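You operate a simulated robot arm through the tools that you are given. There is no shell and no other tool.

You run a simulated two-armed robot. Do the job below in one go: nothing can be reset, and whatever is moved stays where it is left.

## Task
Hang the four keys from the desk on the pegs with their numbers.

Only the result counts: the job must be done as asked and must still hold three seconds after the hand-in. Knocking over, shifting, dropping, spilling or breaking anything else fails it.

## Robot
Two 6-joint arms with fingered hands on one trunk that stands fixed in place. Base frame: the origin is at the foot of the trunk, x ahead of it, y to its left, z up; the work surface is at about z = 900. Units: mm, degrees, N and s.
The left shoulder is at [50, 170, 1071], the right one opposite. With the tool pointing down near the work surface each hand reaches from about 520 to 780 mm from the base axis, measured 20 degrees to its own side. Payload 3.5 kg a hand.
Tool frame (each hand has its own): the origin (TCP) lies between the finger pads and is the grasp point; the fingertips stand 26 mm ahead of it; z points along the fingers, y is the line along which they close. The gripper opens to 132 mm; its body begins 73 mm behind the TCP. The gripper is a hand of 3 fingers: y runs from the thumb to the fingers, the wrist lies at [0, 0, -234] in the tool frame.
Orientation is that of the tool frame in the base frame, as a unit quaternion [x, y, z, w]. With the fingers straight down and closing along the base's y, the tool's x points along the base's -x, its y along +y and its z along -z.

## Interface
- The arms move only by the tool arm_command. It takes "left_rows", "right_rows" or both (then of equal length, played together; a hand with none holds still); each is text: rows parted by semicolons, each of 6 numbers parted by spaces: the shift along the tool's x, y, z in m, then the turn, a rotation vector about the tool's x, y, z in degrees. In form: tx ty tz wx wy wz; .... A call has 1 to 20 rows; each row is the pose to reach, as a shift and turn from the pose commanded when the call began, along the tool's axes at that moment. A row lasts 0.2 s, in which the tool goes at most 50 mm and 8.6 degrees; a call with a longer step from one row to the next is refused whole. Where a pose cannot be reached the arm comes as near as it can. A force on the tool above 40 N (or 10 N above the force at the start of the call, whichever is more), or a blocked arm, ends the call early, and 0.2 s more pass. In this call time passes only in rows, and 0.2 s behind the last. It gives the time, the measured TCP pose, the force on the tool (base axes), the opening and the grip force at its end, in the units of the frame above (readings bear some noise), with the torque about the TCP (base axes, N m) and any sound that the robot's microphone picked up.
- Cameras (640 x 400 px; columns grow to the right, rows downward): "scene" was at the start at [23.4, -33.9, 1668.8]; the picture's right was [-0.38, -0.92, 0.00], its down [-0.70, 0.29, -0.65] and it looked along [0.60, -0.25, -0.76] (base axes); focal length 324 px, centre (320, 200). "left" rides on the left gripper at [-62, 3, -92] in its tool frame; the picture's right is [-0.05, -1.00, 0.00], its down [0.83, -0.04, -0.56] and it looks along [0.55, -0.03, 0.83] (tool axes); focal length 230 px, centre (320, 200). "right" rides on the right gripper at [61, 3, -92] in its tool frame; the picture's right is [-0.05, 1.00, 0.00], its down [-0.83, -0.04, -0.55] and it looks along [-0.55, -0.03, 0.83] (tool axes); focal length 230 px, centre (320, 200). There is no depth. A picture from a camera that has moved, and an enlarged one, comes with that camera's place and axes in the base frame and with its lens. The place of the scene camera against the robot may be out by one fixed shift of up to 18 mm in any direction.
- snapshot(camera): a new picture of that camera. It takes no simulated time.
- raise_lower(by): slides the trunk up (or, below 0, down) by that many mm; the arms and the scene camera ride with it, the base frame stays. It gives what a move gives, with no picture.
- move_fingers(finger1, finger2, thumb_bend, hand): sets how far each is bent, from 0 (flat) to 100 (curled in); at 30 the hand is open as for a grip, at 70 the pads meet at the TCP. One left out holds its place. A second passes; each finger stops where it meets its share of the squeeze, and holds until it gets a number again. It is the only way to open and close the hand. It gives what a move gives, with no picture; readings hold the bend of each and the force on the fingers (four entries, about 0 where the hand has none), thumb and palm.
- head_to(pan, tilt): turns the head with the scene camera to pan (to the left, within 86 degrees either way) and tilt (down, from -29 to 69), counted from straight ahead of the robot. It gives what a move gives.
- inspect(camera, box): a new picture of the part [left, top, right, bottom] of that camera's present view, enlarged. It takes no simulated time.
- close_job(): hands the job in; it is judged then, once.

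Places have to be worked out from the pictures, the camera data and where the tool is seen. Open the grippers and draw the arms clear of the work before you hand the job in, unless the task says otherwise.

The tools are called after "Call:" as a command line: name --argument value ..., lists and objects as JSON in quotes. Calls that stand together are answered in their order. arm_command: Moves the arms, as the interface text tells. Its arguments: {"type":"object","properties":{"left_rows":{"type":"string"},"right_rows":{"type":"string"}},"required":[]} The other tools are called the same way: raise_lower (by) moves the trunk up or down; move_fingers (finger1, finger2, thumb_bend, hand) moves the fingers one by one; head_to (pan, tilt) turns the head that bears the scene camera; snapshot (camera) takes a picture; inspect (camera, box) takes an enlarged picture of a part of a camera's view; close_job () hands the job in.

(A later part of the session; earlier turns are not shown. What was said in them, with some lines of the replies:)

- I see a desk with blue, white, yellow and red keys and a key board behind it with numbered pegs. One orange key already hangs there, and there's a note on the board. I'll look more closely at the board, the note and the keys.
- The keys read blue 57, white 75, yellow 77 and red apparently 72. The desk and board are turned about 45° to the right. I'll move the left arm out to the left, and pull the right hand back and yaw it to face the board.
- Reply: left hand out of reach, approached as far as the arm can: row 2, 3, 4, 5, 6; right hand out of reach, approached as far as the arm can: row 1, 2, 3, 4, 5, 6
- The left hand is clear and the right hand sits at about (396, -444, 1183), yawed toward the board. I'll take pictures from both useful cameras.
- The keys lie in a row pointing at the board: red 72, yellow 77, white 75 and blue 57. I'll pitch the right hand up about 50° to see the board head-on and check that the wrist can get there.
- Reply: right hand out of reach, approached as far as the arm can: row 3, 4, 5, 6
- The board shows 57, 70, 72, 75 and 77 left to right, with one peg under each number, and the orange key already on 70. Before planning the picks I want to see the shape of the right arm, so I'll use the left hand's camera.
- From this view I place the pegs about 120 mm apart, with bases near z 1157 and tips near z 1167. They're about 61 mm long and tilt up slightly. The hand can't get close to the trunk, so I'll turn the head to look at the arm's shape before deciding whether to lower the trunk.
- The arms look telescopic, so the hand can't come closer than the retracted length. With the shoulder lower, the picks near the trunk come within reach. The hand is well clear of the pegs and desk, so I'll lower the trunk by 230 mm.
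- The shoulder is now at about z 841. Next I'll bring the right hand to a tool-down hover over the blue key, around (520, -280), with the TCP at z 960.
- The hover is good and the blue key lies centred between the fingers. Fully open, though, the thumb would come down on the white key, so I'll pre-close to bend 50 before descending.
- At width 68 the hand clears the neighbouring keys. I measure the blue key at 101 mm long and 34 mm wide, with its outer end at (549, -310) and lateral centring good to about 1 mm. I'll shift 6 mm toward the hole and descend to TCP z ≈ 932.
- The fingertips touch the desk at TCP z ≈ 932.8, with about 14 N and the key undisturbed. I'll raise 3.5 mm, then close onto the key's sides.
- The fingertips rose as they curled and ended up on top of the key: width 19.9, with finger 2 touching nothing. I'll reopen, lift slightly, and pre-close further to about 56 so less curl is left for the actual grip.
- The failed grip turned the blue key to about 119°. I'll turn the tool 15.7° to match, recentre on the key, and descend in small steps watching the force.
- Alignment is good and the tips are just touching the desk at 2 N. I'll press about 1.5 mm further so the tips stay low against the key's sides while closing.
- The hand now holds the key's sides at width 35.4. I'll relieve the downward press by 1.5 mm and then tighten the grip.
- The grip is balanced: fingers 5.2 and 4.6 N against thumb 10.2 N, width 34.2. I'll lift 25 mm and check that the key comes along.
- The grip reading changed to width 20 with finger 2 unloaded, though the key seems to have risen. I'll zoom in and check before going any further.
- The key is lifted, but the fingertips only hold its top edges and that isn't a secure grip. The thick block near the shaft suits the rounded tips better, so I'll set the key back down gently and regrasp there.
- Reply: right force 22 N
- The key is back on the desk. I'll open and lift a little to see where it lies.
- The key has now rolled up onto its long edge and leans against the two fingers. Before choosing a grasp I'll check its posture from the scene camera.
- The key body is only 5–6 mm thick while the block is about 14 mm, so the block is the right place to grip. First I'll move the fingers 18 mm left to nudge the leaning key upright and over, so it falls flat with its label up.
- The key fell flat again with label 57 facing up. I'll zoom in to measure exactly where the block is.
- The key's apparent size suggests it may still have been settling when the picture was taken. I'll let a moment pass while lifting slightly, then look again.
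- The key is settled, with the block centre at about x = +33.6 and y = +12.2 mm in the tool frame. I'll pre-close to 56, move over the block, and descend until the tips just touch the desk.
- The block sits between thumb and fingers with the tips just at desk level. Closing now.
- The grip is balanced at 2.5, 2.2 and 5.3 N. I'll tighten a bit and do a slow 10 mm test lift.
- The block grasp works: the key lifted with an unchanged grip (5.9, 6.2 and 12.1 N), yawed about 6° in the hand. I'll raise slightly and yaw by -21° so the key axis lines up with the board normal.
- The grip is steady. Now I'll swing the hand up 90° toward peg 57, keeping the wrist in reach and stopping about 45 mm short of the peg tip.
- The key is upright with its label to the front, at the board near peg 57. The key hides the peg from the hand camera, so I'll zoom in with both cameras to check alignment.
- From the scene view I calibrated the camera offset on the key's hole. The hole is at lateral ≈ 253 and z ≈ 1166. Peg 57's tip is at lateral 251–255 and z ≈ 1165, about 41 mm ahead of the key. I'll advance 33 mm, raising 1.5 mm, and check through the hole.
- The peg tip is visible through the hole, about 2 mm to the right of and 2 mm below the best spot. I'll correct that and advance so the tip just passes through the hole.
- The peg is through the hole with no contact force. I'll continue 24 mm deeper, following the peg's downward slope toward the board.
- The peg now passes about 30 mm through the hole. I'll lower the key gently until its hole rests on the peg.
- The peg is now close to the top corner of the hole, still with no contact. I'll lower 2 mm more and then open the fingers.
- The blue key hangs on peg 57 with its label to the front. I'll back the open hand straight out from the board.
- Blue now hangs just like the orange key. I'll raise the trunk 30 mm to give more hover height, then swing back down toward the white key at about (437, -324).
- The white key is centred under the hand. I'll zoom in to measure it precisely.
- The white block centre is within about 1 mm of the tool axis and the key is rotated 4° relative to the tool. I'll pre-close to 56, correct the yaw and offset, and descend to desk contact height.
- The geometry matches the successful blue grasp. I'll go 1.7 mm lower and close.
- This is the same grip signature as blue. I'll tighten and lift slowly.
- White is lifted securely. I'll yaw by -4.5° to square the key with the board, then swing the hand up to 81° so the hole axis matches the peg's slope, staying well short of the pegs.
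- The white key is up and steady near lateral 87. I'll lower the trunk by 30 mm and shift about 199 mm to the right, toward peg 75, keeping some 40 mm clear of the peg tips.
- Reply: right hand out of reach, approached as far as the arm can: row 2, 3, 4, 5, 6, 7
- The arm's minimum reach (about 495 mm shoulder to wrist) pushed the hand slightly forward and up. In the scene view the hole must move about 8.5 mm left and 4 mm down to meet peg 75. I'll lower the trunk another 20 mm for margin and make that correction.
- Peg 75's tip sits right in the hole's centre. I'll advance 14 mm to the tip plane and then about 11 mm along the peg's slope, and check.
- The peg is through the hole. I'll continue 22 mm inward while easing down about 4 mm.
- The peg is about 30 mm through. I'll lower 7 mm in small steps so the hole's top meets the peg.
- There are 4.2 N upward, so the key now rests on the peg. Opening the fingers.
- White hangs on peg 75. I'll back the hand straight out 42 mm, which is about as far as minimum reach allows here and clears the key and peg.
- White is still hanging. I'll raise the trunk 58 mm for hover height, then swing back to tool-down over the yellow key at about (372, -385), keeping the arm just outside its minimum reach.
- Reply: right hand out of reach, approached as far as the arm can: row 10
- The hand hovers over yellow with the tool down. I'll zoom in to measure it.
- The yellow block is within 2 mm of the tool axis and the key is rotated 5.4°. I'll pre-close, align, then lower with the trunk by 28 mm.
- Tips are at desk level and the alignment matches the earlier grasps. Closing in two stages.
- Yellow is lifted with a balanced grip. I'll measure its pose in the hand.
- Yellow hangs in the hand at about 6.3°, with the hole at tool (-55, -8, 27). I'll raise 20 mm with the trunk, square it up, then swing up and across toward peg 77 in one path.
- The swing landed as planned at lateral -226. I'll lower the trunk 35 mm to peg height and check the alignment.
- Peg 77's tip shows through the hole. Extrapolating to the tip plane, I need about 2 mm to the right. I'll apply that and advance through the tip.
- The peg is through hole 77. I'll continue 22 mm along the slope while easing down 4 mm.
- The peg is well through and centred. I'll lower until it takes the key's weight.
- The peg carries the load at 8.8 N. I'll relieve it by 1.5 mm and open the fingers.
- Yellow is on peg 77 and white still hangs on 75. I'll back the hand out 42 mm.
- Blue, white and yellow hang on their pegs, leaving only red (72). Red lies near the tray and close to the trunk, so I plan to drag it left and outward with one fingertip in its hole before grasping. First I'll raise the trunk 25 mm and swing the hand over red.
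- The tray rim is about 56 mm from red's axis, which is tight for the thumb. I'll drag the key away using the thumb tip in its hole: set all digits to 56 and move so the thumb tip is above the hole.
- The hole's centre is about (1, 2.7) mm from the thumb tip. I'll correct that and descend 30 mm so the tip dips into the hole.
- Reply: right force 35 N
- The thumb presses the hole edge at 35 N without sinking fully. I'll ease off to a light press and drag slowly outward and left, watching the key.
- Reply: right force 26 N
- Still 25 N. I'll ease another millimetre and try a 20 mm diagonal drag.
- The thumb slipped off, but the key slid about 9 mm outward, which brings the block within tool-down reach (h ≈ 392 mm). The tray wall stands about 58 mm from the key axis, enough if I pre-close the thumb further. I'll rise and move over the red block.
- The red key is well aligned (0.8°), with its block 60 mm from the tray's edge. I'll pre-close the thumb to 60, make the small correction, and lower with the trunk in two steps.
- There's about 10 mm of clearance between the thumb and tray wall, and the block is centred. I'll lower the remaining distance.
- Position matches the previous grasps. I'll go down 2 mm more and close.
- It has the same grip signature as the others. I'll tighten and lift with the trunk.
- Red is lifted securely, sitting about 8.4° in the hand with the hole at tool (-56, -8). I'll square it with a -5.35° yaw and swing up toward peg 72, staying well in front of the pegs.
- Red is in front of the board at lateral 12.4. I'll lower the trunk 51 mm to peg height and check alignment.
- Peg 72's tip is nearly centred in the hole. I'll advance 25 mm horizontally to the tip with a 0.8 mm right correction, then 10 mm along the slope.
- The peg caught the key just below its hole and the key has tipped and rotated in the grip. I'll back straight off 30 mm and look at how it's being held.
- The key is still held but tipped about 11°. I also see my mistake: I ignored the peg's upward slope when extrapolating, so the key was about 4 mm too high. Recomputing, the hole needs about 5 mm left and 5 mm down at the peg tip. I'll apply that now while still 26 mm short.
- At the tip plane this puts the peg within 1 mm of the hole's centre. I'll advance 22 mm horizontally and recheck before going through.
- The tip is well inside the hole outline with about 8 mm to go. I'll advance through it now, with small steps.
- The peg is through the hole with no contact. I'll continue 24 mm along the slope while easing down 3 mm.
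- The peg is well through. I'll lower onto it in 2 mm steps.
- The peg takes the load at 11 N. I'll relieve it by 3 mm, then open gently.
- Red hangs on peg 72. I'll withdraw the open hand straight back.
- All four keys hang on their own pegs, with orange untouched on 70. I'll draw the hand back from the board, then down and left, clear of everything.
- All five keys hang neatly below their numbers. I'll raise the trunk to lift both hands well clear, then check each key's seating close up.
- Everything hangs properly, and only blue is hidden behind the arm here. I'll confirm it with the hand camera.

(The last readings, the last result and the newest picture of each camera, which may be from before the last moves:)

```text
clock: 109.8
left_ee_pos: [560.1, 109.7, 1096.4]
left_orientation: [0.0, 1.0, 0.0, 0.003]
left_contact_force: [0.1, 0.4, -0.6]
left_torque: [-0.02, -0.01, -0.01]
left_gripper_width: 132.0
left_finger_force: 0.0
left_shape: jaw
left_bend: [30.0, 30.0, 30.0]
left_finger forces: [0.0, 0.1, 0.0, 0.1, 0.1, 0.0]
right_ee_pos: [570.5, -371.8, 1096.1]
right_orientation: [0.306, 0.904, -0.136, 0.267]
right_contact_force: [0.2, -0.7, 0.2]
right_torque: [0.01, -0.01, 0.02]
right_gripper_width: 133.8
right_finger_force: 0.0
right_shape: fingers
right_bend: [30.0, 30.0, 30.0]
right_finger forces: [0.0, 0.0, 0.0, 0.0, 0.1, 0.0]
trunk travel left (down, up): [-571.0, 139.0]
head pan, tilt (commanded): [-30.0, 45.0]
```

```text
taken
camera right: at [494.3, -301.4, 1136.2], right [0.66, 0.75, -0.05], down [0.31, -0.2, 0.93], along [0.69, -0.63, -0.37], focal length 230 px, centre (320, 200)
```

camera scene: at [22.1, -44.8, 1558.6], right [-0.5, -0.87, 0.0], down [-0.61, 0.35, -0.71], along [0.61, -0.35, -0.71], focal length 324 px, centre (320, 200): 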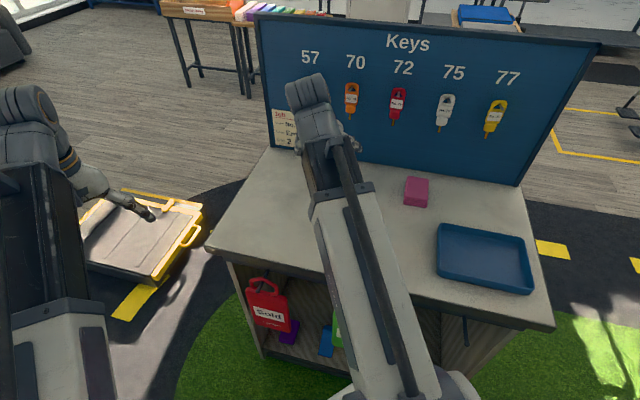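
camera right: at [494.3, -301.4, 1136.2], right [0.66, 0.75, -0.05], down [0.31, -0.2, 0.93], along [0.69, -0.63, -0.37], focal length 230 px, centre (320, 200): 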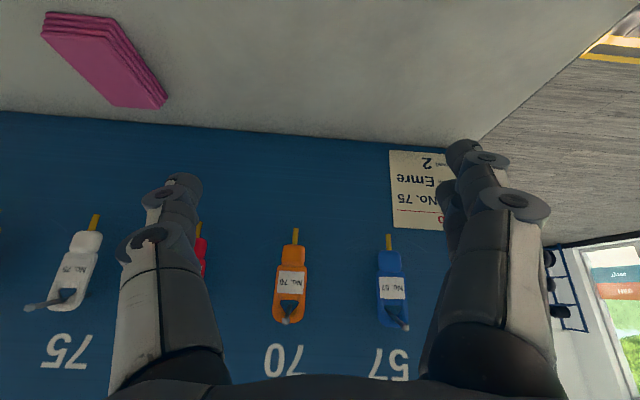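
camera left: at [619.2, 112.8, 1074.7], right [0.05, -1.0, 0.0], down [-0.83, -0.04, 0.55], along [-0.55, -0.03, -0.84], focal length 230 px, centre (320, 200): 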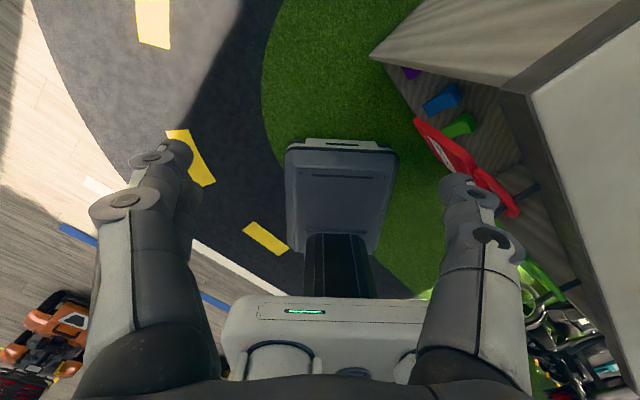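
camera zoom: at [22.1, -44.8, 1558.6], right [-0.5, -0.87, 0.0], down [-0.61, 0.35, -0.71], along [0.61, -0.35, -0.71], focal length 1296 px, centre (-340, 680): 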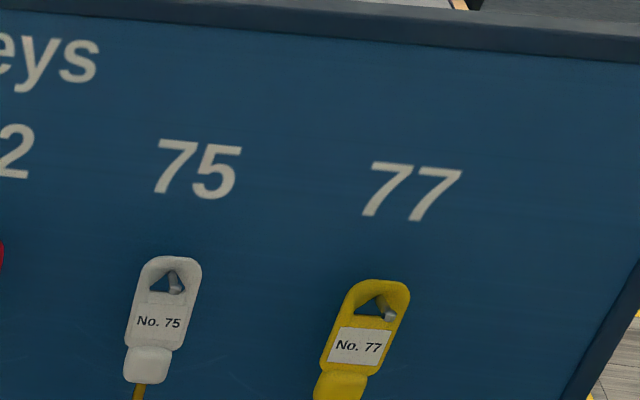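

All keys are confirmed on their pegs and the fingers are open. I'll pull the hand another 50 mm away from the board before handing in.

Call:
arm_command --right_rows "0.0135 0.002 -0.0096 0 0 0; 0.027 0.004 -0.0191 0 0 0; 0.0405 0.006 -0.0287 0 0 0; 0.0405 0.006 -0.0287 0 0 0; 0.0405 0.006 -0.0287 0 0 0"

Call:
snapshot --camera "scene"

```text
clock: 111.0
left_ee_pos: [559.0, 110.3, 1096.4]
left_orientation: [-0.001, 1.0, 0.0, 0.003]
left_contact_force: [-0.1, 0.6, -0.3]
left_torque: [-0.02, 0.06, 0.03]
left_gripper_width: 132.0
left_finger_force: 0.1
left_shape: jaw
left_bend: [30.0, 30.0, 30.0]
left_finger forces: [0.0, 0.0, 0.0, 0.0, 0.0, 0.1]
right_ee_pos: [536.2, -336.7, 1095.8]
right_orientation: [0.305, 0.904, -0.137, 0.268]
right_contact_force: [-0.2, 0.0, -0.1]
right_torque: [0.0, 0.01, -0.01]
right_gripper_width: 134.0
right_finger_force: 0.2
right_shape: fingers
right_bend: [30.0, 30.0, 30.0]
right_finger forces: [0.1, 0.0, 0.1, 0.0, 0.0, 0.0]
trunk travel left (down, up): [-571.0, 139.0]
head pan, tilt (commanded): [-30.0, 45.0]
```

```text
taken
camera scene: at [22.0, -44.8, 1558.6], right [-0.5, -0.87, 0.0], down [-0.61, 0.35, -0.71], along [0.61, -0.35, -0.71], focal length 324 px, centre (320, 200)
```

scene: 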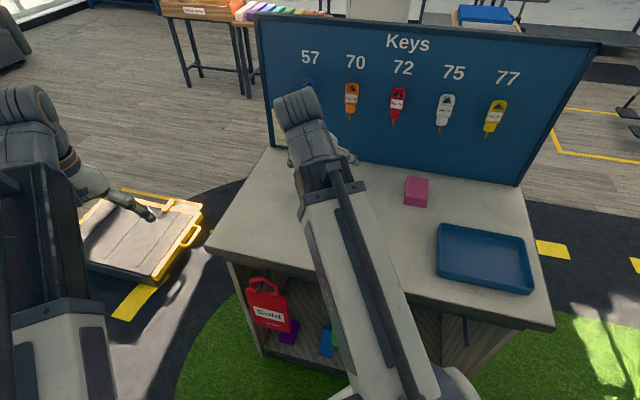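

The four desk keys hang on pegs 57, 72, 75 and 77. The orange key on 70, the tray and the pink stack are where they were. Both hands are open and clear, so I'm handing the job in.

Call:
close_job

```text
The job is handed in.
```

I hung all four desk keys on the pegs with their numbers and handed the job in. I haven't seen the judge's result, but my last pictures show every key seated on its peg.

| Key | Peg |
|---|---|
| Blue | 57 |
| Red | 72 |
| White | 75 |
| Yellow | 77 |

The labels face the front. The orange key on peg 70, the tray and the pink stack were not touched. Both hands are open and clear of the board.

Two keys needed extra handling along the way:
- **Blue:** my first two grips failed and it rolled onto its edge. I laid it flat again and picked it up by the thick block near the shaft.
- **Red:** I nudged it about 9 mm along the desk to bring it into reach. On the first try the peg caught it below the hole and tipped it in the hand, so I backed off, realigned and hung it.
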